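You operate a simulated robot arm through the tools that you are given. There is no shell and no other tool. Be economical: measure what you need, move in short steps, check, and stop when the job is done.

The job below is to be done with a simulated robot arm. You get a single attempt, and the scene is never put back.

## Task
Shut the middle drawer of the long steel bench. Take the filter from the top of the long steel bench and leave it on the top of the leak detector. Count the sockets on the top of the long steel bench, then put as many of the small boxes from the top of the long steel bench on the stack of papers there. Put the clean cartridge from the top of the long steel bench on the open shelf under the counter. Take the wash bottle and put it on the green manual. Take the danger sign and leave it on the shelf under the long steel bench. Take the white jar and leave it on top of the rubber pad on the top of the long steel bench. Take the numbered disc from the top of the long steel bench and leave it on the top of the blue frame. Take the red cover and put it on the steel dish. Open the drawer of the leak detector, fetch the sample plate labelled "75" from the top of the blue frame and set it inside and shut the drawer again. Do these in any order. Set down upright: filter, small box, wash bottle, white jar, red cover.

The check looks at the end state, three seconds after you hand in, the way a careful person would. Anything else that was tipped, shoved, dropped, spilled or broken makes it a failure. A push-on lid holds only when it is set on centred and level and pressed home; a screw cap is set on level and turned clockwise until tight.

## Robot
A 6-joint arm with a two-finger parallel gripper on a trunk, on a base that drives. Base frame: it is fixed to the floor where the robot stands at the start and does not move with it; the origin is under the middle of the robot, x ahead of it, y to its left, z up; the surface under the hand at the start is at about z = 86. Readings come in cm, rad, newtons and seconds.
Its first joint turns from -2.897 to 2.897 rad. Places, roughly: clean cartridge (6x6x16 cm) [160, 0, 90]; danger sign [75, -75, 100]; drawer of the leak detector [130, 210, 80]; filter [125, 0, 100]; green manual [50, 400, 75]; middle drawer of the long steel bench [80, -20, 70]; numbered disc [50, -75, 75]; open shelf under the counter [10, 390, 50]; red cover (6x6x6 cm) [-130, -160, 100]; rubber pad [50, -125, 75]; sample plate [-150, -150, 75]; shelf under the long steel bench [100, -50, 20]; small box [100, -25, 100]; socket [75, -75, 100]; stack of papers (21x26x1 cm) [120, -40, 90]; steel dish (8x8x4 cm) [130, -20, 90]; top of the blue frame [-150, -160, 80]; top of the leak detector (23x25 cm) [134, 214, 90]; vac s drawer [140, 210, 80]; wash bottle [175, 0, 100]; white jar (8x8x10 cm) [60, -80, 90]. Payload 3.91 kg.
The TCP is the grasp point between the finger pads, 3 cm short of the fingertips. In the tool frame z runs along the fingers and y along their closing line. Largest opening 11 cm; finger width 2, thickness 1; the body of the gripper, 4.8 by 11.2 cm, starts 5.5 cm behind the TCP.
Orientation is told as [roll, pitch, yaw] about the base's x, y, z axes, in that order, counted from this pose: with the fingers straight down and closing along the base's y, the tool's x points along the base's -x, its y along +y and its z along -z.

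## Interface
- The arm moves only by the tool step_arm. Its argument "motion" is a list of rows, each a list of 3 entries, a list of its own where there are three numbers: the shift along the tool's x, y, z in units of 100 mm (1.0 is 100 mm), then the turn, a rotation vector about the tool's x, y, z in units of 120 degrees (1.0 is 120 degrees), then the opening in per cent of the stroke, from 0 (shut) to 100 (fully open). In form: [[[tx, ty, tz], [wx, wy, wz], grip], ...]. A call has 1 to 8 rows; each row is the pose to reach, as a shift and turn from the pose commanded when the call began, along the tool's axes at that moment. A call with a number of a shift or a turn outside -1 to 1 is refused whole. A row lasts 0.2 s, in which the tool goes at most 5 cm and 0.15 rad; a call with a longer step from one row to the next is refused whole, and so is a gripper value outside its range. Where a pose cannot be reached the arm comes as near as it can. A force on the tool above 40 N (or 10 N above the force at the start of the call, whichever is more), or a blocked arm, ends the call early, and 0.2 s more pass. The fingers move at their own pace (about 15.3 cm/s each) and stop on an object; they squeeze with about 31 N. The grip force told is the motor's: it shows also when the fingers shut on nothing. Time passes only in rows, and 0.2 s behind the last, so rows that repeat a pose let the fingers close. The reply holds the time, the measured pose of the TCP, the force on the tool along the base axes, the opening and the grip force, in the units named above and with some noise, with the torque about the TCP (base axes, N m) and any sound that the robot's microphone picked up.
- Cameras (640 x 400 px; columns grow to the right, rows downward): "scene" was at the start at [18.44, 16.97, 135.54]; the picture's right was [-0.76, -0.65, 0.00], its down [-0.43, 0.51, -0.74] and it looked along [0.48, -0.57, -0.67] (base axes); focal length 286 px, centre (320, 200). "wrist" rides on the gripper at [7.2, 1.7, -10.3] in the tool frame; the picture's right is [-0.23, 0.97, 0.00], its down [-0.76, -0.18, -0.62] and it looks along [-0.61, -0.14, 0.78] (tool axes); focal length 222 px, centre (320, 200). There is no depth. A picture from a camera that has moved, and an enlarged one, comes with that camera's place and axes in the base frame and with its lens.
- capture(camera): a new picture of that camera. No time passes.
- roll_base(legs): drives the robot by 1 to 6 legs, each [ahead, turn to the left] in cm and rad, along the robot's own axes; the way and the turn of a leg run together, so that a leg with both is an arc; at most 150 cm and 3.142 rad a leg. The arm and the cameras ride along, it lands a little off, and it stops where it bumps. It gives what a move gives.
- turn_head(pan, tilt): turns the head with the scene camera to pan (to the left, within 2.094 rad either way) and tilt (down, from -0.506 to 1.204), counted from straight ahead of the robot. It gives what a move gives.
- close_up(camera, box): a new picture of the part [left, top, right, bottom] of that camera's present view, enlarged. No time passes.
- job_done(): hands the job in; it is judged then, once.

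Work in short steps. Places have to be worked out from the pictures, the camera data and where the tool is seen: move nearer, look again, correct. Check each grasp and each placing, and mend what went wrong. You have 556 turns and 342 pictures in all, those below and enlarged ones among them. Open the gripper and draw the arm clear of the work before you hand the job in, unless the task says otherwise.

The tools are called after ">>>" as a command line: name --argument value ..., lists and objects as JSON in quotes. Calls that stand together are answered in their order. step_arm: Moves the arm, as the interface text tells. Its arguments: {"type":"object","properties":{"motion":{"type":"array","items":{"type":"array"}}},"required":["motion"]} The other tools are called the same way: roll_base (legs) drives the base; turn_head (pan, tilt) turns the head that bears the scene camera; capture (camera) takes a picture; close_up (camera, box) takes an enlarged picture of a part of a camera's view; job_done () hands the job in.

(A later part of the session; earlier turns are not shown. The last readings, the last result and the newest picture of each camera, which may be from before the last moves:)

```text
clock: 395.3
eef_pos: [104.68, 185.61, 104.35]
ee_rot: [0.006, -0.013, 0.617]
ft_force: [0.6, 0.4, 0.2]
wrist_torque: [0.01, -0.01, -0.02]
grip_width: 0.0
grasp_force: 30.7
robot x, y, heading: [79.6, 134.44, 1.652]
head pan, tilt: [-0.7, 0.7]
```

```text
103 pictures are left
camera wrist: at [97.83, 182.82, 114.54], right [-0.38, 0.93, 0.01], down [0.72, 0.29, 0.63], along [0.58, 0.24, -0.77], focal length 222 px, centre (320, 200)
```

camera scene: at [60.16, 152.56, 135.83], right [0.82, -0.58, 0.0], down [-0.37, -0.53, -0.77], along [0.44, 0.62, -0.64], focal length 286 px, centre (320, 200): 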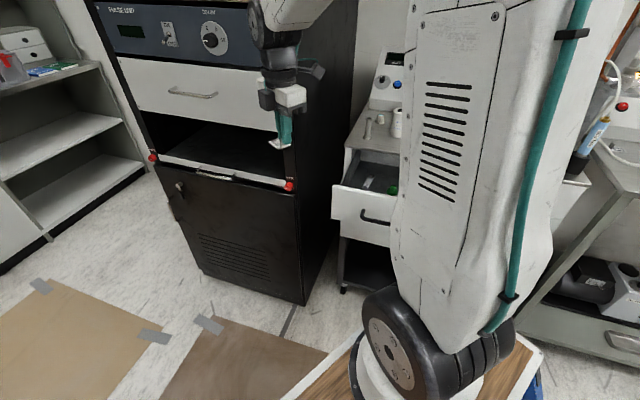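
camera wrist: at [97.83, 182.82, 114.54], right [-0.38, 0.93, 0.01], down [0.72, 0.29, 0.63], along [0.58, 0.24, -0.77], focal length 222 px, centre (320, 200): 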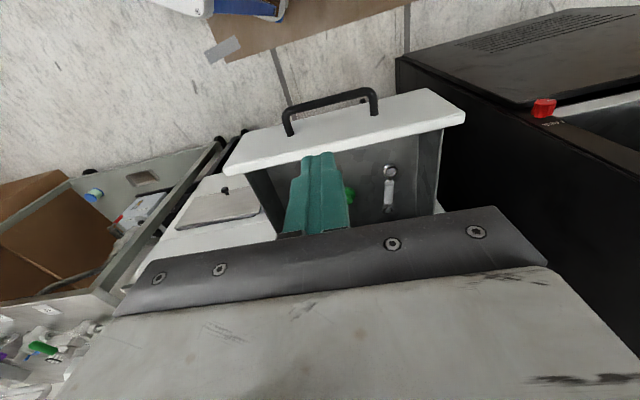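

The bar is only 1.3 cm ahead of the tool axis; I move 1.6 cm outward and descend in front of it.

>>> step_arm --motion '[[[0.16, 0, 0.2], [0, 0, 0], 0], [[0.16, 0, 0.6], [0, 0, 0], 0], [[0.16, 0, 1.0], [0, 0, 0], 0]]'

>>> capture --camera "wrist"

```text
clock: 396.1
eef_pos: [103.52, 184.75, 94.33]
ee_rot: [0.004, -0.013, 0.618]
ft_force: [0.6, -1.2, 0.4]
wrist_torque: [0.05, 0.0, -0.01]
grip_width: 0.01
grasp_force: 31.2
robot x, y, heading: [79.69, 134.66, 1.654]
head pan, tilt: [-0.7, 0.7]
```

```text
102 pictures are left
camera wrist: at [96.56, 181.94, 104.51], right [-0.38, 0.93, 0.01], down [0.72, 0.29, 0.63], along [0.58, 0.25, -0.77], focal length 222 px, centre (320, 200)
```

wrist: 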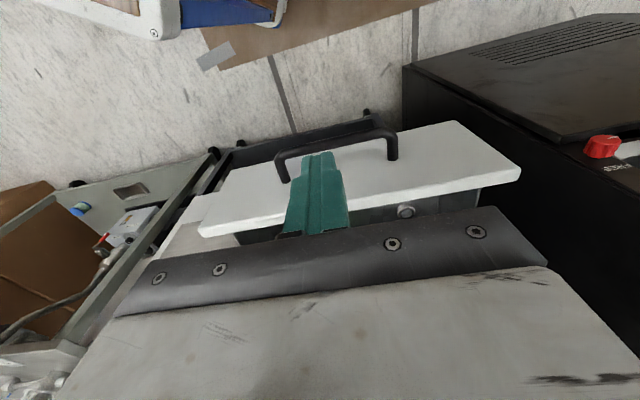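

Now 2.9 cm clear of the bar. Descend and push inward.

>>> step_arm --motion '[[[0, 0, 0.4], [0, 0, 0], 0], [[0, 0, 0.8], [0, 0, 0], 0], [[0, 0, 1.0], [0, 0, 0], 0]]'

>>> step_arm --motion '[[[-0.2, 0.02, 0.1], [0, 0, 0], 0], [[-0.4, 0.02, 0.1], [0, 0, 0], 0], [[-0.7, 0.02, 0.1], [0, 0, 0], 0], [[-1.0, 0.02, 0.1], [0, 0, 0], 0]]'

>>> capture --camera "wrist"

```text
clock: 396.9
eef_pos: [103.66, 184.87, 84.35]
ee_rot: [0.005, -0.014, 0.619]
ft_force: [0.3, -0.3, -0.3]
wrist_torque: [0.01, 0.02, 0.01]
grip_width: 0.02
grasp_force: 31.1
robot x, y, heading: [79.82, 134.59, 1.649]
head pan, tilt: [-0.7, 0.7]
```

```text
clock: 397.9
eef_pos: [111.7, 190.84, 83.45]
ee_rot: [0.004, -0.013, 0.617]
ft_force: [-0.2, -0.2, 0.6]
wrist_torque: [0.03, -0.01, 0.0]
grip_width: 0.0
grasp_force: 31.1
robot x, y, heading: [79.84, 134.9, 1.652]
head pan, tilt: [-0.7, 0.7]
```

```text
101 pictures are left
camera wrist: at [104.75, 188.05, 93.73], right [-0.38, 0.93, 0.01], down [0.72, 0.29, 0.63], along [0.58, 0.24, -0.77], focal length 222 px, centre (320, 200)
```

wrist: 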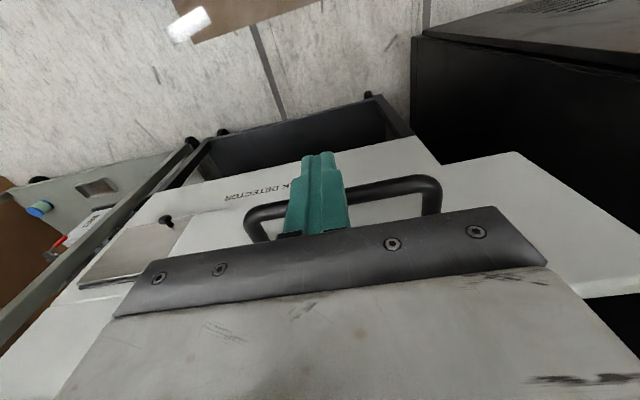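

The drawer slides in. I continue.

>>> step_arm --motion '[[[-0.3, 0.02, 0], [0, 0, 0], 0], [[-0.6, 0.02, 0], [0, 0, 0], 0], [[-0.9, 0.02, 0], [0, 0, 0], 0]]'

>>> step_arm --motion '[[[-0.15, 0, 0], [0, 0, 0], 0], [[-0.3, 0, 0], [0, 0, 0], 0], [[-0.4, 0, 0], [0, 0, 0], 0], [[-0.5, 0, 0], [0, 0, 0], 0], [[-0.6, 0, 0], [0, 0, 0], 0]]'

>>> capture --camera "wrist"

```text
clock: 398.7
eef_pos: [118.96, 196.26, 83.69]
ee_rot: [0.005, -0.015, 0.617]
ft_force: [-0.4, -0.3, -0.2]
wrist_torque: [0.0, 0.02, -0.02]
grip_width: 0.01
grasp_force: 31.2
robot x, y, heading: [79.76, 135.07, 1.647]
head pan, tilt: [-0.7, 0.7]
```

```text
clock: 399.3
eef_pos: [120.36, 197.29, 83.4]
ee_rot: [0.002, 0.005, 0.62]
ft_force: [-8.2, -4.8, -1.9]
wrist_torque: [-0.11, 0.07, -0.02]
grip_width: 0.02
grasp_force: 31.4
robot x, y, heading: [79.8, 134.63, 1.653]
head pan, tilt: [-0.7, 0.7]
stopped in row 2: the force on the tool passed its limit at 57 N (the readings are from after the stop); the commanded pose is now the measured one
```

```text
100 pictures are left
camera wrist: at [113.64, 194.68, 93.73], right [-0.38, 0.92, 0.0], down [0.73, 0.3, 0.62], along [0.57, 0.24, -0.79], focal length 222 px, centre (320, 200)
```

wrist: 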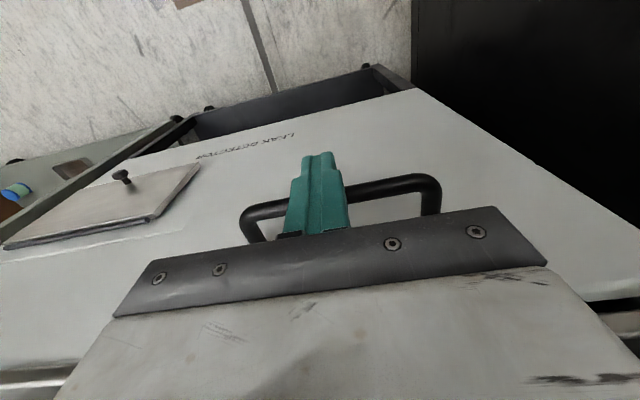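

At its stop, where it was before opening. I back off, raise, and check.

>>> step_arm --motion '[[[0.3, 0, 0], [0, 0, 0], 0], [[0.5, 0, -0.3], [0, 0, 0], 0], [[0.6, 0, -0.7], [0, 0, 0], 0]]'

>>> step_arm --motion '[[[0, 0, -0.45], [0, 0, 0], 0], [[0, 0, -0.9], [0, 0, 0], 0]]'

>>> step_arm --motion '[[[0, 0, -0.45], [0, 0, 0], 0], [[0, 0, -0.9], [0, 0, 0], 0]]'

>>> close_up --camera "scene" --box '[320, 80, 460, 260]'

>>> turn_head --pan 0.3 --tilt 0.55

>>> capture --camera "scene"

```text
clock: 400.1
eef_pos: [115.74, 193.95, 90.59]
ee_rot: [0.0, 0.004, 0.618]
ft_force: [0.2, -0.2, 0.2]
wrist_torque: [-0.04, -0.04, 0.0]
grip_width: 0.0
grasp_force: 31.7
robot x, y, heading: [79.69, 134.5, 1.658]
head pan, tilt: [-0.7, 0.7]
```

```text
clock: 400.7
eef_pos: [115.54, 193.95, 99.48]
ee_rot: [0.002, 0.003, 0.618]
ft_force: [-0.1, -0.5, -0.9]
wrist_torque: [-0.02, 0.01, 0.0]
grip_width: 0.03
grasp_force: 31.3
robot x, y, heading: [79.65, 134.76, 1.654]
head pan, tilt: [-0.7, 0.7]
```

```text
clock: 401.3
eef_pos: [115.77, 193.92, 108.57]
ee_rot: [0.001, 0.004, 0.617]
ft_force: [0.6, 0.4, 0.7]
wrist_torque: [0.0, 0.03, -0.03]
grip_width: 0.0
grasp_force: 31.2
robot x, y, heading: [79.73, 134.44, 1.653]
head pan, tilt: [-0.7, 0.7]
```

```text
2.22 times, centred on (390, 170) of scene
camera zoom: at [60.18, 152.55, 135.83], right [0.82, -0.58, 0.0], down [-0.37, -0.53, -0.76], along [0.44, 0.62, -0.64], focal length 636 px, centre (164, 267)
```

zoom: 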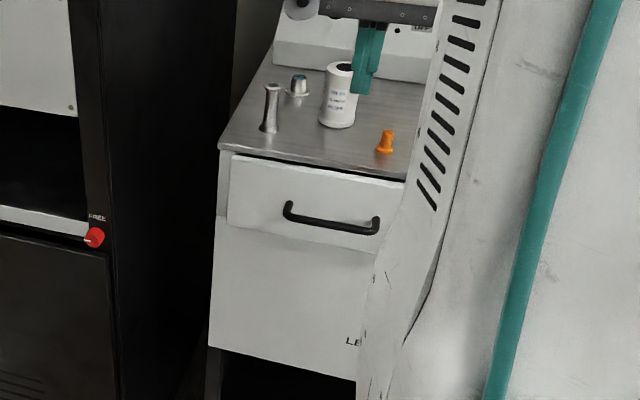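

```text
clock: 402.6
eef_pos: [115.69, 193.92, 108.54]
ee_rot: [0.001, 0.004, 0.617]
ft_force: [0.4, 0.4, -0.4]
wrist_torque: [0.02, 0.02, 0.01]
grip_width: 0.0
grasp_force: 31.1
robot x, y, heading: [79.66, 134.52, 1.652]
head pan, tilt: [0.3, 0.55]
```

```text
98 pictures are left
camera scene: at [51.9, 153.93, 137.14], right [0.93, 0.37, 0.0], down [0.19, -0.49, -0.85], along [-0.32, 0.79, -0.52], focal length 286 px, centre (320, 200)
```

scene: 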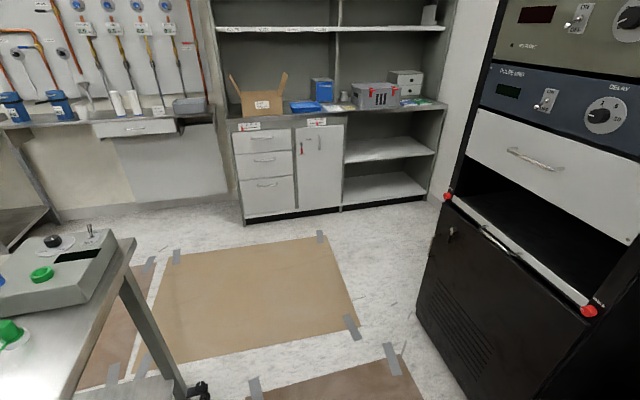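

The drawer is shut, filter in place. I zoom on the counter for the manual and the open shelf.

>>> close_up --camera "scene" --box '[280, 50, 460, 220]'

>>> close_up --camera "scene" --box '[300, 60, 450, 120]'

```text
2.35 times, centred on (370, 135) of scene
camera zoom: at [51.9, 153.93, 137.14], right [0.93, 0.37, 0.0], down [0.19, -0.49, -0.85], along [-0.32, 0.79, -0.52], focal length 674 px, centre (202, 353)
```

zoom: 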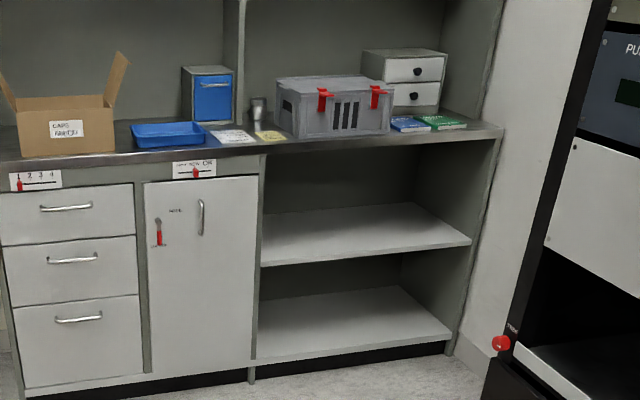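

```text
4.27 times, centred on (375, 90) of scene
camera zoom: at [51.9, 153.93, 137.14], right [0.93, 0.37, 0.0], down [0.19, -0.49, -0.85], along [-0.32, 0.79, -0.52], focal length 1221 px, centre (85, 669)
```

zoom: 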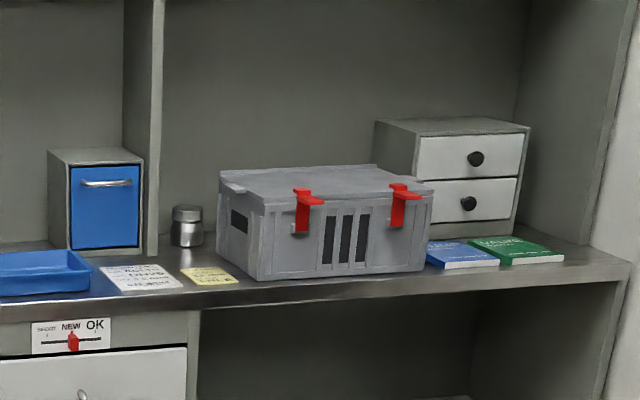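

Now the last two: cartridge and wash bottle. I raise the arm, back out as before, and turn to face the bench's left end.

>>> step_arm --motion '[[[0.4, 0, -0.25], [0, 0, 0], 60], [[0.8, 0, -0.5], [0, 0, 0], 60]]'

>>> step_arm --motion '[[[0, 0, -0.4], [0, 0, 0], 60], [[0, 0, -0.8], [0, 0, 0], 60]]'

>>> roll_base --legs '[[0, 0.435], [-60, 0], [0, -3.024]]'

>>> turn_head --pan 0.2 --tilt 0.6

>>> capture --camera "scene"

```text
clock: 403.2
eef_pos: [109.4, 189.38, 113.59]
ee_rot: [0.001, 0.003, 0.617]
ft_force: [0.1, 0.6, -1.0]
wrist_torque: [-0.04, 0.04, 0.01]
grip_width: 6.62
grasp_force: 0.1
robot x, y, heading: [80.0, 134.56, 1.651]
head pan, tilt: [0.3, 0.55]
```

```text
clock: 403.8
eef_pos: [109.37, 189.42, 121.61]
ee_rot: [0.001, 0.003, 0.619]
ft_force: [-0.5, 0.7, -0.4]
wrist_torque: [0.0, 0.05, -0.02]
grip_width: 6.58
grasp_force: 0.0
robot x, y, heading: [79.69, 134.57, 1.654]
head pan, tilt: [0.3, 0.55]
```

```text
clock: 415.5
eef_pos: [114.06, 20.43, 121.56]
ee_rot: [0.0, 0.003, -1.949]
ft_force: [-0.8, 0.6, 0.0]
wrist_torque: [0.01, -0.01, 0.01]
grip_width: 6.6
grasp_force: 0.1
robot x, y, heading: [109.89, 82.42, -0.913]
head pan, tilt: [0.3, 0.55]
```

```text
clock: 416.1
eef_pos: [114.04, 20.47, 121.55]
ee_rot: [0.002, 0.003, -1.949]
ft_force: [0.0, -0.8, -0.5]
wrist_torque: [-0.04, 0.0, 0.02]
grip_width: 6.6
grasp_force: 0.0
robot x, y, heading: [109.61, 82.41, -0.919]
head pan, tilt: [0.201, 0.6]
```

```text
95 pictures are left
camera scene: at [142.66, 80.58, 136.69], right [-0.66, -0.76, 0.0], down [-0.43, 0.37, -0.83], along [0.62, -0.54, -0.56], focal length 286 px, centre (320, 200)
```

scene: 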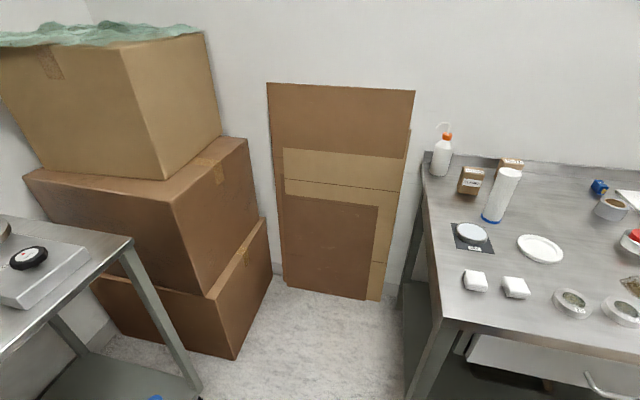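

I zoom on the left end (also checking for any further socket).

>>> close_up --camera "scene" --box '[410, 110, 640, 260]'

```text
2.67 times, centred on (525, 185) of scene
camera zoom: at [142.66, 80.58, 136.69], right [-0.66, -0.76, 0.0], down [-0.43, 0.37, -0.83], along [0.62, -0.54, -0.56], focal length 763 px, centre (-227, 240)
```

zoom: 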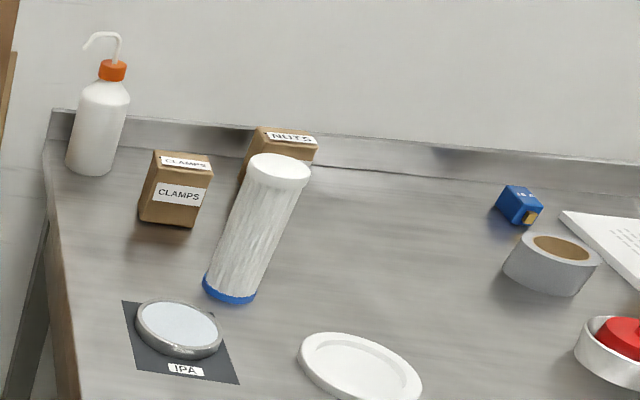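

Cartridge at (158.9, 0.5), 16 cm tall; I'll grip it near its top with the tool tilted 60° forward, so that it can be set upright on the shelf. I back 10 cm, then yaw and tilt the tool.

>>> roll_base --legs '[[-10, 0]]'

>>> step_arm --motion '[[[-0.2, 0.2, 0.1], [0, 0, -0.07], 80], [[-0.4, 0.4, 0.2], [0, 0, -0.14], 80], [[-0.5, 0.6, 0.3], [0, 0, -0.21], 80], [[-0.6, 0.7, 0.4], [0, 0, -0.28], 80], [[-0.6, 0.8, 0.5], [0, 0, -0.35], 80], [[-0.6, 0.9, 0.6], [0, 0, -0.42], 80]]'

>>> capture --camera "wrist"

```text
clock: 417.3
eef_pos: [107.87, 28.37, 121.51]
ee_rot: [0.003, 0.003, -1.951]
ft_force: [-0.1, 0.4, -0.5]
wrist_torque: [0.01, 0.01, 0.01]
grip_width: 6.61
grasp_force: 0.1
robot x, y, heading: [103.32, 90.53, -0.915]
head pan, tilt: [0.201, 0.6]
```

```text
clock: 418.7
eef_pos: [113.96, 19.39, 115.44]
ee_rot: [0.003, -0.001, -1.07]
ft_force: [-0.1, -0.1, 0.6]
wrist_torque: [-0.03, -0.02, 0.01]
grip_width: 8.81
grasp_force: 0.0
robot x, y, heading: [103.68, 90.37, -0.917]
head pan, tilt: [0.201, 0.6]
```

```text
93 pictures are left
camera wrist: at [112.02, 26.7, 125.86], right [0.96, 0.27, 0.0], down [0.21, -0.75, 0.62], along [0.17, -0.6, -0.78], focal length 222 px, centre (320, 200)
```

wrist: 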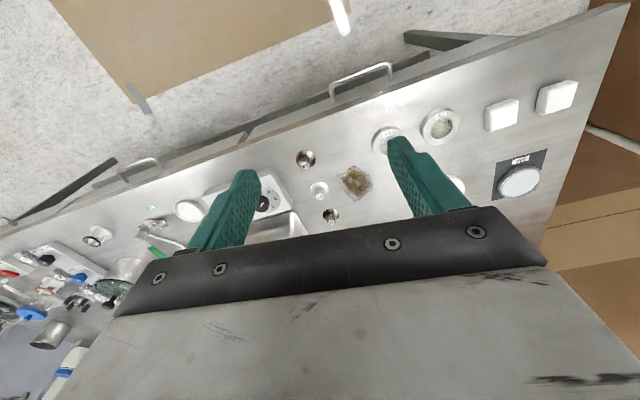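

I move toward the cartridge and then tilt.

>>> step_arm --motion '[[[-0.31, 0.25, 0], [0, 0, 0], 80], [[-0.63, 0.5, 0], [0, 0, 0], 80], [[-0.94, 0.757, 0], [0, 0, 0], 80]]'

>>> step_arm --motion '[[[-0.1, 0.15, 0], [0, -0.07, 0], 80], [[-0.2, 0.3, 0], [0, -0.14, 0], 80], [[-0.3, 0.45, 0], [0, -0.21, 0], 80], [[-0.4, 0.6, 0], [0, -0.28, 0], 80], [[-0.5, 0.75, 0], [0, -0.35, 0], 80], [[-0.6, 0.75, 0], [0, -0.42, 0], 80], [[-0.7, 0.75, 0], [0, -0.49, 0], 80]]'

>>> capture --camera "wrist"

>>> capture --camera "scene"

```text
clock: 419.5
eef_pos: [125.2, 14.88, 115.57]
ee_rot: [0.005, 0.002, -1.071]
ft_force: [0.9, 0.6, 0.9]
wrist_torque: [0.0, -0.04, -0.02]
grip_width: 8.83
grasp_force: 0.0
robot x, y, heading: [103.34, 90.35, -0.918]
head pan, tilt: [0.201, 0.6]
```

```text
clock: 421.1
eef_pos: [134.94, 12.28, 115.66]
ee_rot: [-0.003, -1.024, -1.069]
ft_force: [-0.5, 0.5, 1.0]
wrist_torque: [0.03, -0.02, -0.03]
grip_width: 8.81
grasp_force: 0.1
robot x, y, heading: [103.04, 90.3, -0.919]
head pan, tilt: [0.201, 0.6]
```

```text
92 pictures are left
camera wrist: at [130.57, 24.29, 114.72], right [0.91, 0.36, 0.19], down [-0.22, 0.04, 0.97], along [0.35, -0.93, 0.11], focal length 222 px, centre (320, 200)
```

wrist: 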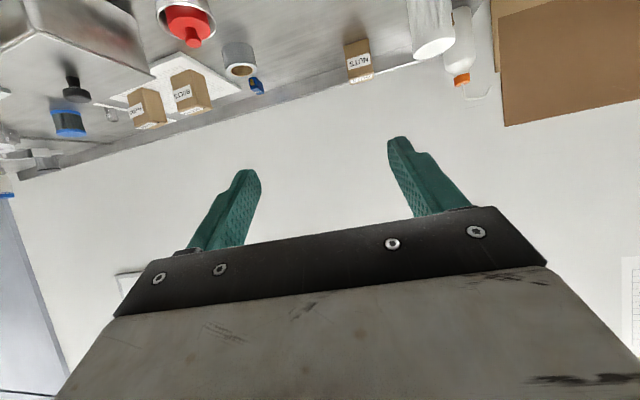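

```text
91 pictures are left
camera scene: at [136.57, 88.48, 136.69], right [-0.66, -0.75, 0.0], down [-0.43, 0.37, -0.83], along [0.62, -0.54, -0.56], focal length 286 px, centre (320, 200)
```

scene: 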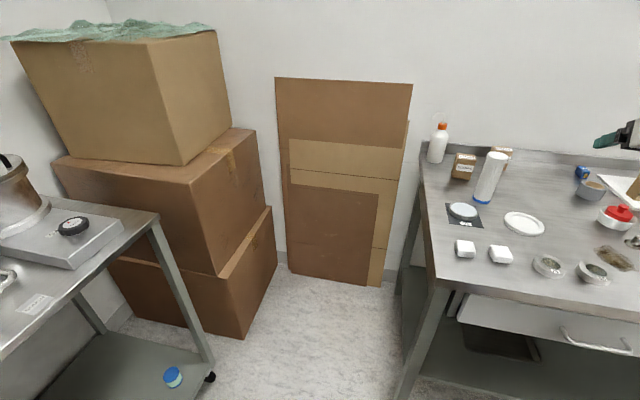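

I move over the cartridge's top.

>>> step_arm --motion '[[[-0.075, 0.257, 0.37], [0, 0, 0], 80], [[-0.15, 0.513, 0.743], [0, 0, 0], 80]]'

>>> step_arm --motion '[[[-0.075, 0.257, 0.37], [0, 0, 0], 80], [[-0.15, 0.513, 0.743], [0, 0, 0], 80]]'

>>> capture --camera "wrist"

```text
clock: 421.7
eef_pos: [142.93, 8.59, 113.2]
ee_rot: [0.007, -1.025, -1.079]
ft_force: [-0.6, -0.5, 0.1]
wrist_torque: [0.04, 0.01, 0.05]
grip_width: 8.8
grasp_force: 0.1
robot x, y, heading: [103.17, 90.61, -0.918]
head pan, tilt: [0.201, 0.6]
```

```text
clock: 422.3
eef_pos: [150.88, 4.93, 110.68]
ee_rot: [0.011, -1.024, -1.075]
ft_force: [0.2, 0.9, 1.4]
wrist_torque: [0.03, 0.01, 0.03]
grip_width: 8.81
grasp_force: 0.0
robot x, y, heading: [103.37, 90.74, -0.918]
head pan, tilt: [0.201, 0.6]
```

```text
90 pictures are left
camera wrist: at [146.35, 16.82, 109.84], right [0.91, 0.37, 0.2], down [-0.23, 0.03, 0.97], along [0.35, -0.93, 0.11], focal length 222 px, centre (320, 200)
```

wrist: 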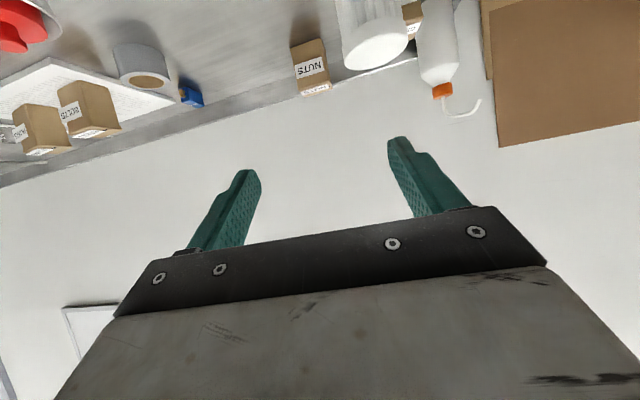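

Cartridge top seen near (158.2, 2.5). I align over it.

>>> step_arm --motion '[[[-0.08, 0.25, 0.3], [0, 0, 0], 80], [[-0.16, 0.51, 0.59], [0, 0, 0], 80]]'

>>> capture --camera "wrist"

>>> close_up --camera "scene" --box '[420, 100, 580, 220]'

```text
clock: 422.9
eef_pos: [158.02, 2.13, 109.01]
ee_rot: [0.033, -1.027, -1.111]
ft_force: [-1.1, -0.5, 2.2]
wrist_torque: [0.14, 0.0, 0.1]
grip_width: 8.79
grasp_force: 0.0
out of reach, approached as far as the arm can: row 1
robot x, y, heading: [103.03, 90.68, -0.909]
head pan, tilt: [0.201, 0.6]
```

```text
89 pictures are left
camera wrist: at [153.67, 14.11, 108.1], right [0.91, 0.35, 0.21], down [-0.24, 0.03, 0.97], along [0.34, -0.94, 0.11], focal length 222 px, centre (320, 200)
```

wrist: 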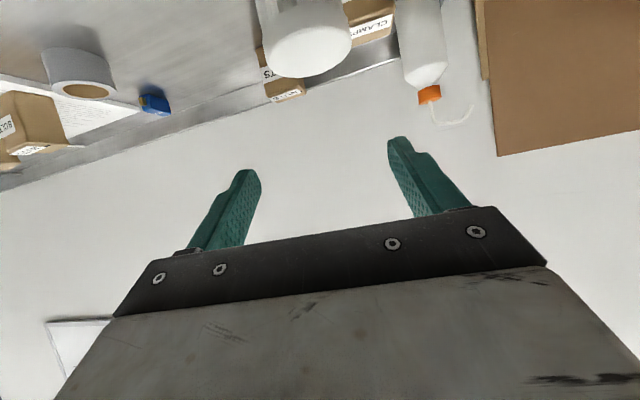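

```text
3.33 times, centred on (500, 160) of scene
camera zoom: at [136.46, 88.52, 136.72], right [-0.66, -0.75, 0.0], down [-0.43, 0.37, -0.83], along [0.62, -0.54, -0.56], focal length 954 px, centre (-280, 333)
```

zoom: 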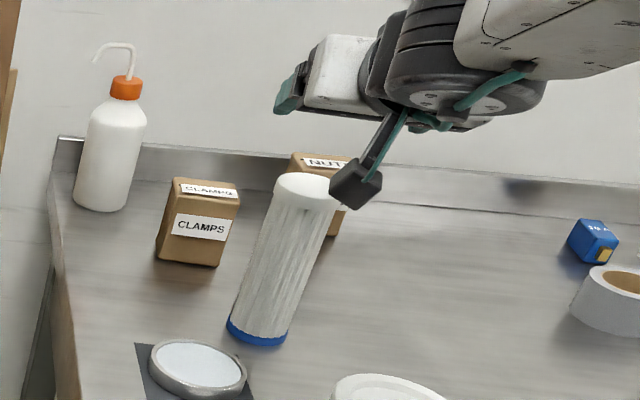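

Recomputed: the cartridge's axis is at (159.3, 1.1), top z≈100.7. I align laterally and come straight down around it.

>>> step_arm --motion '[[[0.15, 0.07, 0.2], [0, 0, 0], 85], [[0.33, 0.07, 0.28], [0, 0, 0], 85], [[0.5, 0.07, 0.4], [0, 0, 0], 85]]'

>>> capture --camera "wrist"

>>> close_up --camera "scene" --box '[420, 100, 580, 220]'

```text
clock: 423.7
eef_pos: [159.36, 1.52, 102.58]
ee_rot: [0.007, -1.027, -1.076]
ft_force: [0.5, -0.6, 0.6]
wrist_torque: [-0.02, -0.04, -0.03]
grip_width: 9.34
grasp_force: 0.1
robot x, y, heading: [103.69, 90.25, -0.915]
head pan, tilt: [0.201, 0.6]
```

```text
87 pictures are left
camera wrist: at [154.85, 13.59, 101.68], right [0.91, 0.36, 0.2], down [-0.23, 0.04, 0.97], along [0.35, -0.93, 0.11], focal length 222 px, centre (320, 200)
```

wrist: 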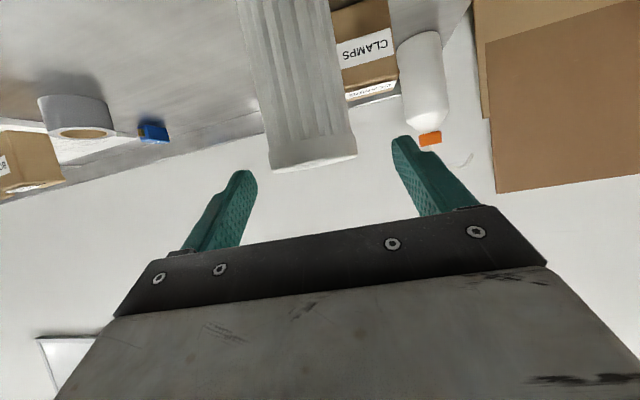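

```text
3.33 times, centred on (500, 160) of scene
camera zoom: at [136.57, 88.49, 136.69], right [-0.66, -0.75, 0.0], down [-0.43, 0.37, -0.83], along [0.62, -0.54, -0.56], focal length 954 px, centre (-280, 333)
```

zoom: 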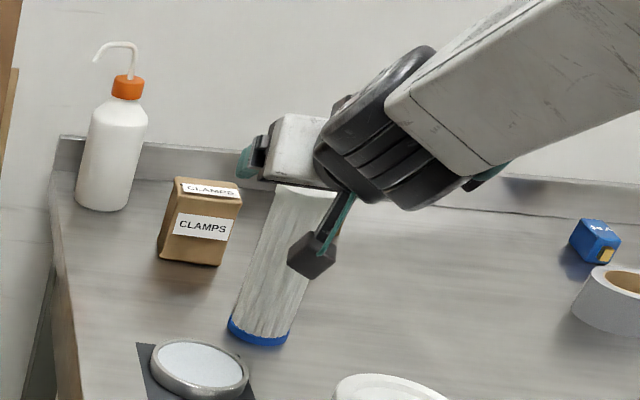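

Cartridge lies between the fingers. Half a centimetre lateral shift and 6 cm down, then close.

>>> step_arm --motion '[[[0.17, -0.04, 0.1], [0, 0, 0], 85], [[0.34, -0.04, 0.2], [0, 0, 0], 85], [[0.5, -0.04, 0.3], [0, 0, 0], 85]]'

>>> capture --camera "wrist"

>>> step_arm --motion '[[[0, 0, 0], [0, 0, 0], 20], [[0, 0, 0], [0, 0, 0], 20], [[0, 0, 0], [0, 0, 0], 20]]'

>>> capture --camera "wrist"

```text
clock: 424.5
eef_pos: [158.98, 1.49, 96.71]
ee_rot: [0.006, -1.028, -1.076]
ft_force: [0.4, -0.9, 0.1]
wrist_torque: [0.05, 0.01, -0.03]
grip_width: 9.34
grasp_force: 0.1
robot x, y, heading: [103.11, 90.53, -0.914]
head pan, tilt: [0.201, 0.6]
```

```text
85 pictures are left
camera wrist: at [154.45, 13.46, 95.75], right [0.91, 0.36, 0.2], down [-0.23, 0.04, 0.97], along [0.35, -0.93, 0.11], focal length 222 px, centre (320, 200)
```

wrist: 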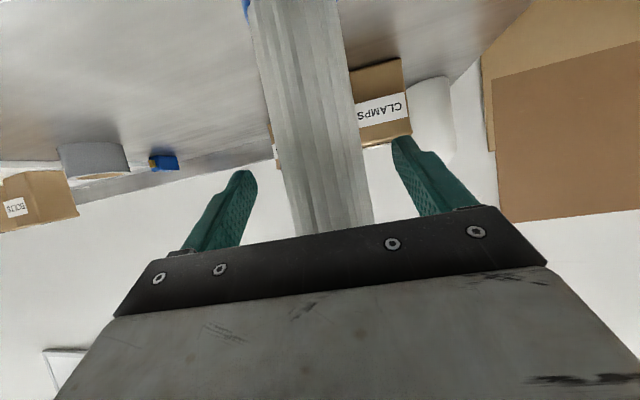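

```text
clock: 425.3
eef_pos: [158.93, 1.47, 96.71]
ee_rot: [0.009, -1.027, -1.077]
ft_force: [0.0, 0.1, 0.3]
wrist_torque: [0.03, -0.01, 0.02]
grip_width: 5.09
grasp_force: 31.1
robot x, y, heading: [103.06, 90.5, -0.916]
head pan, tilt: [0.201, 0.6]
```

```text
84 pictures are left
camera wrist: at [154.46, 13.45, 95.75], right [0.91, 0.36, 0.2], down [-0.23, 0.03, 0.97], along [0.35, -0.93, 0.11], focal length 222 px, centre (320, 200)
```

wrist: 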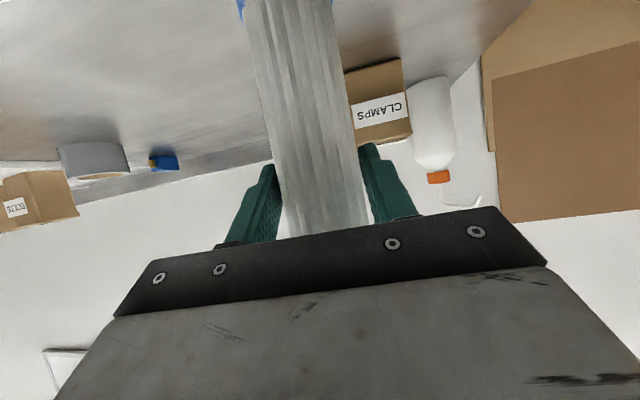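

Gripped (5.1 cm). Lift straight up.

>>> step_arm --motion '[[[-0.2, 0, -0.12], [0, 0, 0], 20], [[-0.55, 0, -0.33], [0, 0, 0], 20], [[-0.85, 0, -0.52], [0, 0, 0], 20]]'

>>> step_arm --motion '[[[-0.3, 0, -0.35], [0, 0, 0], 20], [[-0.5, 0, -0.8], [0, 0, 0], 20]]'

>>> capture --camera "scene"

```text
clock: 426.1
eef_pos: [158.93, 1.59, 106.59]
ee_rot: [0.009, -1.027, -1.079]
ft_force: [-0.9, 0.5, -2.2]
wrist_torque: [-0.02, -0.01, -0.01]
grip_width: 5.09
grasp_force: 31.1
robot x, y, heading: [103.49, 90.71, -0.913]
head pan, tilt: [0.201, 0.6]
```

```text
clock: 426.7
eef_pos: [157.0, 5.18, 115.13]
ee_rot: [0.005, -1.026, -1.076]
ft_force: [1.0, 0.3, -2.3]
wrist_torque: [-0.02, -0.03, 0.02]
grip_width: 5.12
grasp_force: 31.0
robot x, y, heading: [103.32, 90.38, -0.915]
head pan, tilt: [0.201, 0.6]
```

```text
83 pictures are left
camera scene: at [136.61, 88.41, 136.68], right [-0.66, -0.75, 0.0], down [-0.43, 0.37, -0.82], along [0.62, -0.54, -0.57], focal length 286 px, centre (320, 200)
```

scene: 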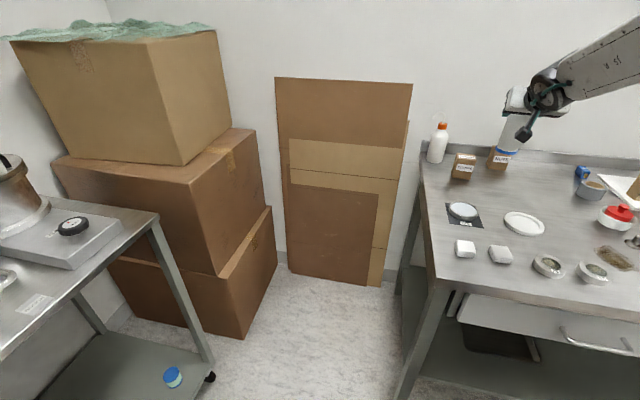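

The cartridge hangs upright. For driving I bring the tool back to vertical and fold the arm in.

>>> step_arm --motion '[[[0.12, 0, -0.33], [0, 0, 0], 20], [[0.24, 0, -0.66], [0, 0, 0], 20], [[0.35, 0, -0.98], [0, 0, 0], 20]]'

>>> step_arm --motion '[[[0.05, 0, -0.14], [0, 0.07, 0], 20], [[0.1, 0, -0.28], [0, 0.14, 0], 20], [[0.15, 0, -0.42], [0, 0.21, 0], 20], [[0.2, 0, -0.56], [0, 0.28, 0], 20], [[0.25, 0, -0.7], [0, 0.35, 0], 20], [[0.3, 0, -0.84], [0, 0.42, 0], 20], [[0.35, 0, -0.98], [0, 0.49, 0], 20]]'

>>> capture --camera "wrist"

```text
clock: 427.5
eef_pos: [151.88, 14.13, 117.02]
ee_rot: [0.009, -1.025, -1.079]
ft_force: [-0.5, 0.2, -2.0]
wrist_torque: [-0.01, 0.05, 0.03]
grip_width: 5.06
grasp_force: 30.7
robot x, y, heading: [103.58, 90.75, -0.918]
head pan, tilt: [0.201, 0.6]
```

```text
clock: 429.1
eef_pos: [148.83, 24.57, 116.41]
ee_rot: [-0.233, -0.161, -1.066]
ft_force: [0.0, -0.6, -1.3]
wrist_torque: [-0.03, -0.02, 0.0]
grip_width: 5.07
grasp_force: 31.8
out of reach, approached as far as the arm can: row 2, 3, 4, 5, 6, 7
robot x, y, heading: [102.93, 90.29, -0.912]
head pan, tilt: [0.201, 0.6]
```

```text
82 pictures are left
camera wrist: at [148.16, 34.2, 124.69], right [0.96, 0.23, -0.19], down [0.29, -0.58, 0.76], along [0.07, -0.78, -0.62], focal length 222 px, centre (320, 200)
```

wrist: 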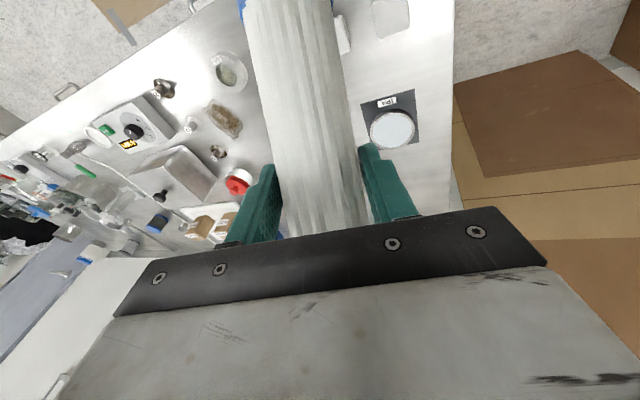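

I straighten the residual roll, raise a little, then turn left in place and head for the counter.

>>> step_arm --motion '[[[-0.05, 0, -0.2], [-0.055, 0.03, 0], 20], [[-0.1, 0, -0.4], [-0.111, 0.06, 0], 20]]'

>>> roll_base --legs '[[0, 1.5]]'

>>> capture --camera "scene"

```text
clock: 429.7
eef_pos: [150.07, 25.69, 118.64]
ee_rot: [-0.248, -0.127, -1.069]
ft_force: [-0.2, 0.1, -1.9]
wrist_torque: [-0.02, -0.04, 0.02]
grip_width: 5.1
grasp_force: 31.2
out of reach, approached as far as the arm can: row 1, 2
robot x, y, heading: [103.04, 90.09, -0.919]
head pan, tilt: [0.201, 0.6]
```

```text
clock: 433.8
eef_pos: [171.34, 132.33, 118.82]
ee_rot: [-0.245, -0.128, 0.428]
ft_force: [0.1, 0.1, -2.0]
wrist_torque: [-0.02, -0.01, -0.01]
grip_width: 5.08
grasp_force: 31.1
robot x, y, heading: [103.31, 90.56, 0.583]
head pan, tilt: [0.201, 0.6]
```

```text
81 pictures are left
camera scene: at [107.59, 123.31, 136.69], right [0.7, -0.71, 0.0], down [-0.4, -0.4, -0.82], along [0.59, 0.58, -0.57], focal length 286 px, centre (320, 200)
```

scene: 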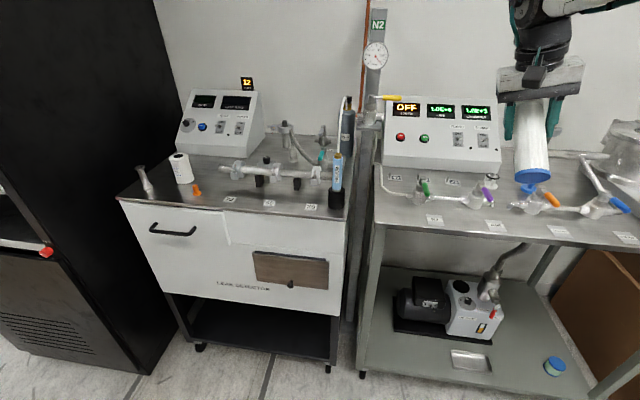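

That sweep would pass too near the gauge pole, so I instead swing the arm to the robot's right side first (arc about the arm's axis), then turn the robot.

>>> step_arm --motion '[[[-0.02, -0.42, 0.1], [-0.02, 0.025, 0.035], 20], [[-0.04, -0.844, 0.211], [-0.04, 0.05, 0.069], 20]]'

>>> step_arm --motion '[[[-0.15, -0.42, 0.08], [-0.04, 0.017, 0.035], 20], [[-0.3, -0.85, 0.16], [-0.07, 0.025, 0.069], 20]]'

>>> capture --camera "wrist"

```text
clock: 434.4
eef_pos: [175.14, 124.51, 118.07]
ee_rot: [-0.259, -0.096, 0.272]
ft_force: [-0.3, 0.6, -1.7]
wrist_torque: [-0.02, -0.03, 0.0]
grip_width: 5.07
grasp_force: 31.2
out of reach, approached as far as the arm can: row 1, 2
robot x, y, heading: [103.22, 90.49, 0.581]
head pan, tilt: [0.201, 0.6]
```

```text
clock: 434.9
eef_pos: [179.73, 117.24, 117.54]
ee_rot: [-0.248, -0.123, 0.13]
ft_force: [-0.4, -0.1, -0.9]
wrist_torque: [-0.01, -0.03, -0.02]
grip_width: 5.07
grasp_force: 31.5
out of reach, approached as far as the arm can: row 1, 2
robot x, y, heading: [103.14, 90.73, 0.584]
head pan, tilt: [0.201, 0.6]
```

```text
80 pictures are left
camera wrist: at [170.9, 120.48, 126.2], right [0.13, 0.97, -0.21], down [0.67, 0.07, 0.74], along [0.73, -0.24, -0.64], focal length 222 px, centre (320, 200)
```

wrist: 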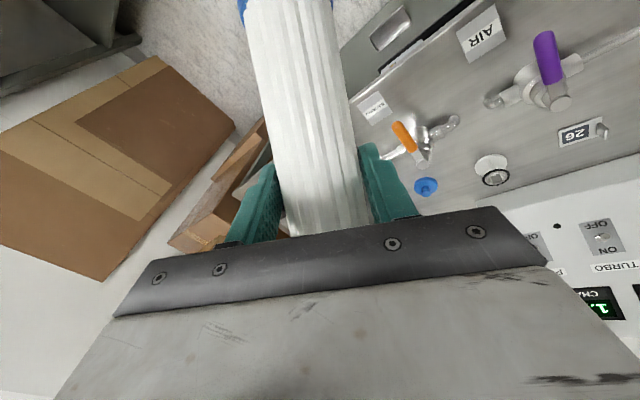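

Continuing the arc (the boxes are about 20 cm beyond).

>>> step_arm --motion '[[[-0.02, -0.42, 0.105], [0.0045, 0.0085, 0.0345], 20], [[-0.04, -0.844, 0.211], [0.009, 0.017, 0.069], 20]]'

>>> step_arm --motion '[[[-0.02, -0.42, 0.105], [0.0045, 0.0085, 0.0345], 20], [[-0.04, -0.844, 0.211], [0.009, 0.017, 0.069], 20]]'

>>> step_arm --motion '[[[-0.02, -0.42, 0.105], [0.0045, 0.0085, 0.0345], 20], [[-0.04, -0.844, 0.211], [0.009, 0.017, 0.069], 20]]'

>>> step_arm --motion '[[[-0.02, -0.42, 0.105], [0.0045, 0.0085, 0.0345], 20], [[-0.04, -0.844, 0.211], [0.009, 0.017, 0.069], 20]]'

>>> step_arm --motion '[[[-0.02, -0.42, 0.105], [0.0045, 0.0085, 0.0345], 20], [[-0.04, -0.844, 0.211], [0.009, 0.017, 0.069], 20]]'

>>> step_arm --motion '[[[-0.02, -0.42, 0.105], [0.0045, 0.0085, 0.0345], 20], [[-0.04, -0.844, 0.211], [0.009, 0.017, 0.069], 20]]'

```text
clock: 435.6
eef_pos: [181.29, 108.65, 117.82]
ee_rot: [-0.248, -0.123, -0.018]
ft_force: [0.6, -0.1, -0.8]
wrist_torque: [-0.05, 0.0, -0.01]
grip_width: 5.09
grasp_force: 31.0
robot x, y, heading: [103.26, 90.65, 0.581]
head pan, tilt: [0.201, 0.6]
```

```text
clock: 436.1
eef_pos: [181.35, 99.89, 117.76]
ee_rot: [-0.248, -0.125, -0.169]
ft_force: [-0.7, 0.9, -0.8]
wrist_torque: [-0.02, -0.02, -0.04]
grip_width: 5.05
grasp_force: 31.2
robot x, y, heading: [103.51, 90.24, 0.582]
head pan, tilt: [0.201, 0.6]
```

```text
clock: 436.8
eef_pos: [180.37, 91.47, 118.12]
ee_rot: [-0.248, -0.127, -0.319]
ft_force: [-0.7, 0.0, -1.1]
wrist_torque: [-0.02, 0.01, 0.01]
grip_width: 5.09
grasp_force: 30.8
robot x, y, heading: [103.47, 90.74, 0.582]
head pan, tilt: [0.201, 0.6]
```

```text
clock: 437.4
eef_pos: [178.22, 83.08, 118.14]
ee_rot: [-0.25, -0.126, -0.469]
ft_force: [0.6, -0.1, -1.6]
wrist_torque: [0.0, -0.03, 0.04]
grip_width: 5.06
grasp_force: 31.0
robot x, y, heading: [103.34, 90.61, 0.577]
head pan, tilt: [0.201, 0.6]
```

```text
clock: 437.9
eef_pos: [174.46, 75.18, 118.18]
ee_rot: [-0.249, -0.128, -0.619]
ft_force: [0.0, 1.1, -1.2]
wrist_torque: [-0.04, -0.03, -0.01]
grip_width: 5.07
grasp_force: 30.5
robot x, y, heading: [103.12, 90.45, 0.577]
head pan, tilt: [0.201, 0.6]
```

```text
clock: 438.6
eef_pos: [169.71, 67.71, 118.23]
ee_rot: [-0.249, -0.13, -0.769]
ft_force: [0.3, 0.2, -0.7]
wrist_torque: [-0.01, 0.01, 0.02]
grip_width: 5.08
grasp_force: 31.0
robot x, y, heading: [103.22, 90.56, 0.584]
head pan, tilt: [0.201, 0.6]
```

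Four more steps.

>>> step_arm --motion '[[[-0.02, -0.42, 0.105], [0.0045, 0.0085, 0.0345], 20], [[-0.04, -0.844, 0.211], [0.009, 0.017, 0.069], 20]]'

>>> step_arm --motion '[[[-0.02, -0.42, 0.105], [0.0045, 0.0085, 0.0345], 20], [[-0.04, -0.844, 0.211], [0.009, 0.017, 0.069], 20]]'

>>> step_arm --motion '[[[-0.02, -0.42, 0.105], [0.0045, 0.0085, 0.0345], 20], [[-0.04, -0.844, 0.211], [0.009, 0.017, 0.069], 20]]'

>>> step_arm --motion '[[[-0.02, -0.42, 0.105], [0.0045, 0.0085, 0.0345], 20], [[-0.04, -0.844, 0.211], [0.009, 0.017, 0.069], 20]]'

>>> roll_base --legs '[[0, 1.505], [76, 0]]'

>>> turn_head --pan 0.1 --tilt 0.55

>>> capture --camera "scene"

```text
clock: 439.1
eef_pos: [163.97, 61.19, 118.37]
ee_rot: [-0.249, -0.128, -0.92]
ft_force: [0.3, -0.3, -1.4]
wrist_torque: [-0.03, 0.03, -0.03]
grip_width: 5.08
grasp_force: 31.2
robot x, y, heading: [103.23, 90.62, 0.584]
head pan, tilt: [0.201, 0.6]
```

```text
clock: 439.8
eef_pos: [157.21, 55.6, 118.44]
ee_rot: [-0.247, -0.131, -1.069]
ft_force: [0.1, 0.7, -1.5]
wrist_torque: [-0.05, 0.01, -0.03]
grip_width: 5.08
grasp_force: 31.0
robot x, y, heading: [103.43, 90.15, 0.58]
head pan, tilt: [0.201, 0.6]
```

```text
clock: 440.4
eef_pos: [149.7, 51.05, 118.54]
ee_rot: [-0.247, -0.131, -1.219]
ft_force: [0.3, -0.3, -0.7]
wrist_torque: [-0.03, -0.02, 0.0]
grip_width: 5.09
grasp_force: 31.1
robot x, y, heading: [103.67, 90.47, 0.584]
head pan, tilt: [0.201, 0.6]
```

```text
clock: 440.9
eef_pos: [141.78, 47.64, 118.62]
ee_rot: [-0.248, -0.135, -1.369]
ft_force: [0.4, 0.5, -1.5]
wrist_torque: [-0.04, 0.03, 0.0]
grip_width: 5.11
grasp_force: 30.8
robot x, y, heading: [103.28, 90.61, 0.579]
head pan, tilt: [0.201, 0.6]
```

```text
clock: 448.7
eef_pos: [112.82, 191.82, 118.62]
ee_rot: [-0.246, -0.131, 0.12]
ft_force: [0.3, 0.0, -0.7]
wrist_torque: [0.03, -0.04, 0.0]
grip_width: 5.09
grasp_force: 30.7
robot x, y, heading: [67.18, 156.91, 2.073]
head pan, tilt: [0.201, 0.6]
```

```text
clock: 449.4
eef_pos: [112.83, 191.81, 118.69]
ee_rot: [-0.248, -0.133, 0.121]
ft_force: [0.5, 0.4, -0.8]
wrist_torque: [0.0, -0.05, -0.02]
grip_width: 5.06
grasp_force: 30.9
robot x, y, heading: [66.98, 156.96, 2.076]
head pan, tilt: [0.099, 0.55]
```

```text
79 pictures are left
camera scene: at [35.1, 164.36, 137.14], right [0.83, 0.56, 0.0], down [0.3, -0.43, -0.85], along [-0.48, 0.7, -0.52], focal length 286 px, centre (320, 200)
```

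scene: 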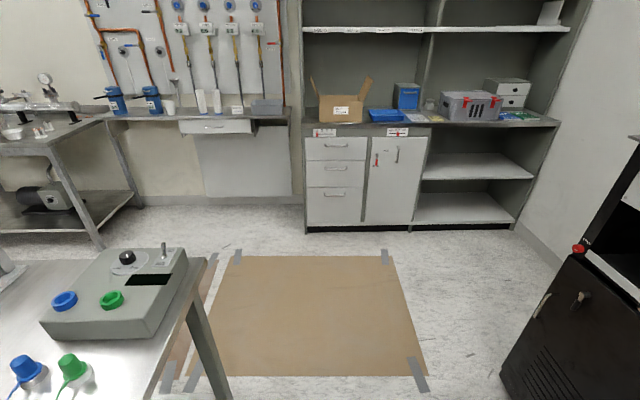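

I approach the counter: square on, then turn parallel to it with the arm on its side, and back toward its open-shelf end.

>>> roll_base --legs '[[0, 0.138], [112, 0], [0, 1.571]]'

>>> turn_head --pan -1.7 --tilt 0.6

>>> capture --camera "scene"

```text
clock: 451.9
eef_pos: [97.9, 210.21, 118.64]
ee_rot: [-0.258, -0.136, 0.243]
ft_force: [5.6, -16.5, 2.5]
wrist_torque: [1.77, 0.49, -0.31]
grip_width: 5.08
grasp_force: 31.3
robot x, y, heading: [57.16, 170.09, 2.199]
head pan, tilt: [0.099, 0.55]
stopped in leg 2: the force on the tool passed its limit at 94 N (the readings are from after the stop); the commanded pose is now the measured one
```

```text
clock: 453.7
eef_pos: [97.96, 210.01, 118.75]
ee_rot: [-0.256, -0.134, 0.245]
ft_force: [11.2, -29.0, 2.9]
wrist_torque: [2.91, 0.9, -0.58]
grip_width: 5.04
grasp_force: 31.3
robot x, y, heading: [56.96, 169.97, 2.207]
head pan, tilt: [-1.7, 0.6]
```

```text
78 pictures are left
camera scene: at [38.27, 170.7, 136.7], right [0.49, -0.87, 0.0], down [-0.49, -0.27, -0.83], along [0.72, 0.4, -0.56], focal length 286 px, centre (320, 200)
```

scene: 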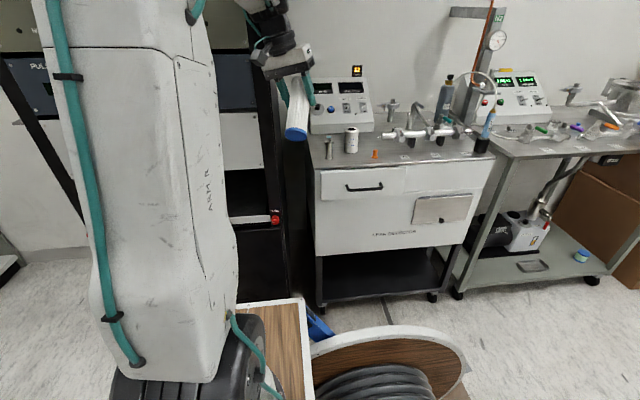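

The tool touched the tall black rack's side. I back off 30 cm, shift left, and pass it with more room.

>>> roll_base --legs '[[-30, 0]]'

>>> capture --camera "wrist"

>>> roll_base --legs '[[0, 0.3], [48, 0], [0, -0.29]]'

>>> capture --camera "scene"

```text
clock: 455.8
eef_pos: [115.94, 186.24, 118.7]
ee_rot: [-0.256, -0.133, 0.248]
ft_force: [0.4, 0.4, -0.7]
wrist_torque: [0.0, -0.01, -0.01]
grip_width: 5.06
grasp_force: 30.8
robot x, y, heading: [75.38, 146.11, 2.217]
head pan, tilt: [-1.7, 0.6]
```

```text
77 pictures are left
camera wrist: at [106.53, 188.34, 127.14], right [0.02, 0.98, -0.21], down [0.65, 0.15, 0.74], along [0.76, -0.15, -0.63], focal length 222 px, centre (320, 200)
```

wrist: 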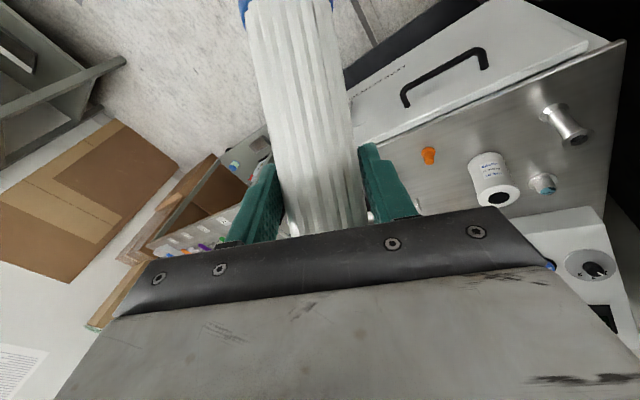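

```text
clock: 458.9
eef_pos: [73.78, 216.66, 118.64]
ee_rot: [-0.255, -0.134, 0.55]
ft_force: [1.4, -0.4, -1.5]
wrist_torque: [0.05, 0.02, 0.02]
grip_width: 5.06
grasp_force: 31.2
robot x, y, heading: [49.45, 169.79, 2.561]
head pan, tilt: [-1.7, 0.6]
stopped in leg 2: the robot was blocked; the commanded pose is now the measured one
```

```text
76 pictures are left
camera scene: at [31.88, 164.42, 136.78], right [0.76, -0.65, 0.0], down [-0.37, -0.43, -0.82], along [0.54, 0.62, -0.57], focal length 286 px, centre (320, 200)
```

scene: 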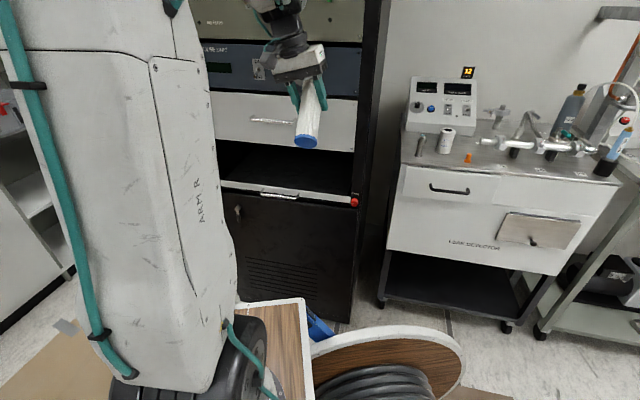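

Blocked again; I look at the left side of the robot to see what is there.

>>> turn_head --pan 0.7 --tilt 1.0

>>> capture --camera "scene"

```text
clock: 461.1
eef_pos: [73.71, 216.8, 118.67]
ee_rot: [-0.257, -0.134, 0.551]
ft_force: [0.4, 0.0, -1.1]
wrist_torque: [0.02, -0.03, -0.01]
grip_width: 5.05
grasp_force: 31.2
robot x, y, heading: [49.83, 169.95, 2.557]
head pan, tilt: [0.7, 1.0]
```

```text
75 pictures are left
camera scene: at [19.14, 156.92, 133.61], right [-0.12, 0.99, 0.0], down [0.83, 0.1, -0.54], along [-0.54, -0.06, -0.84], focal length 286 px, centre (320, 200)
```

scene: 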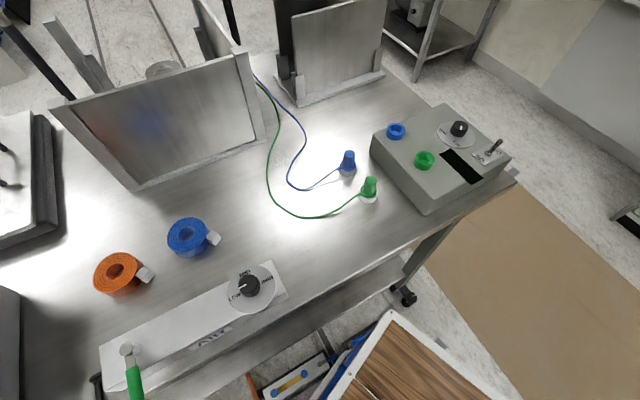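

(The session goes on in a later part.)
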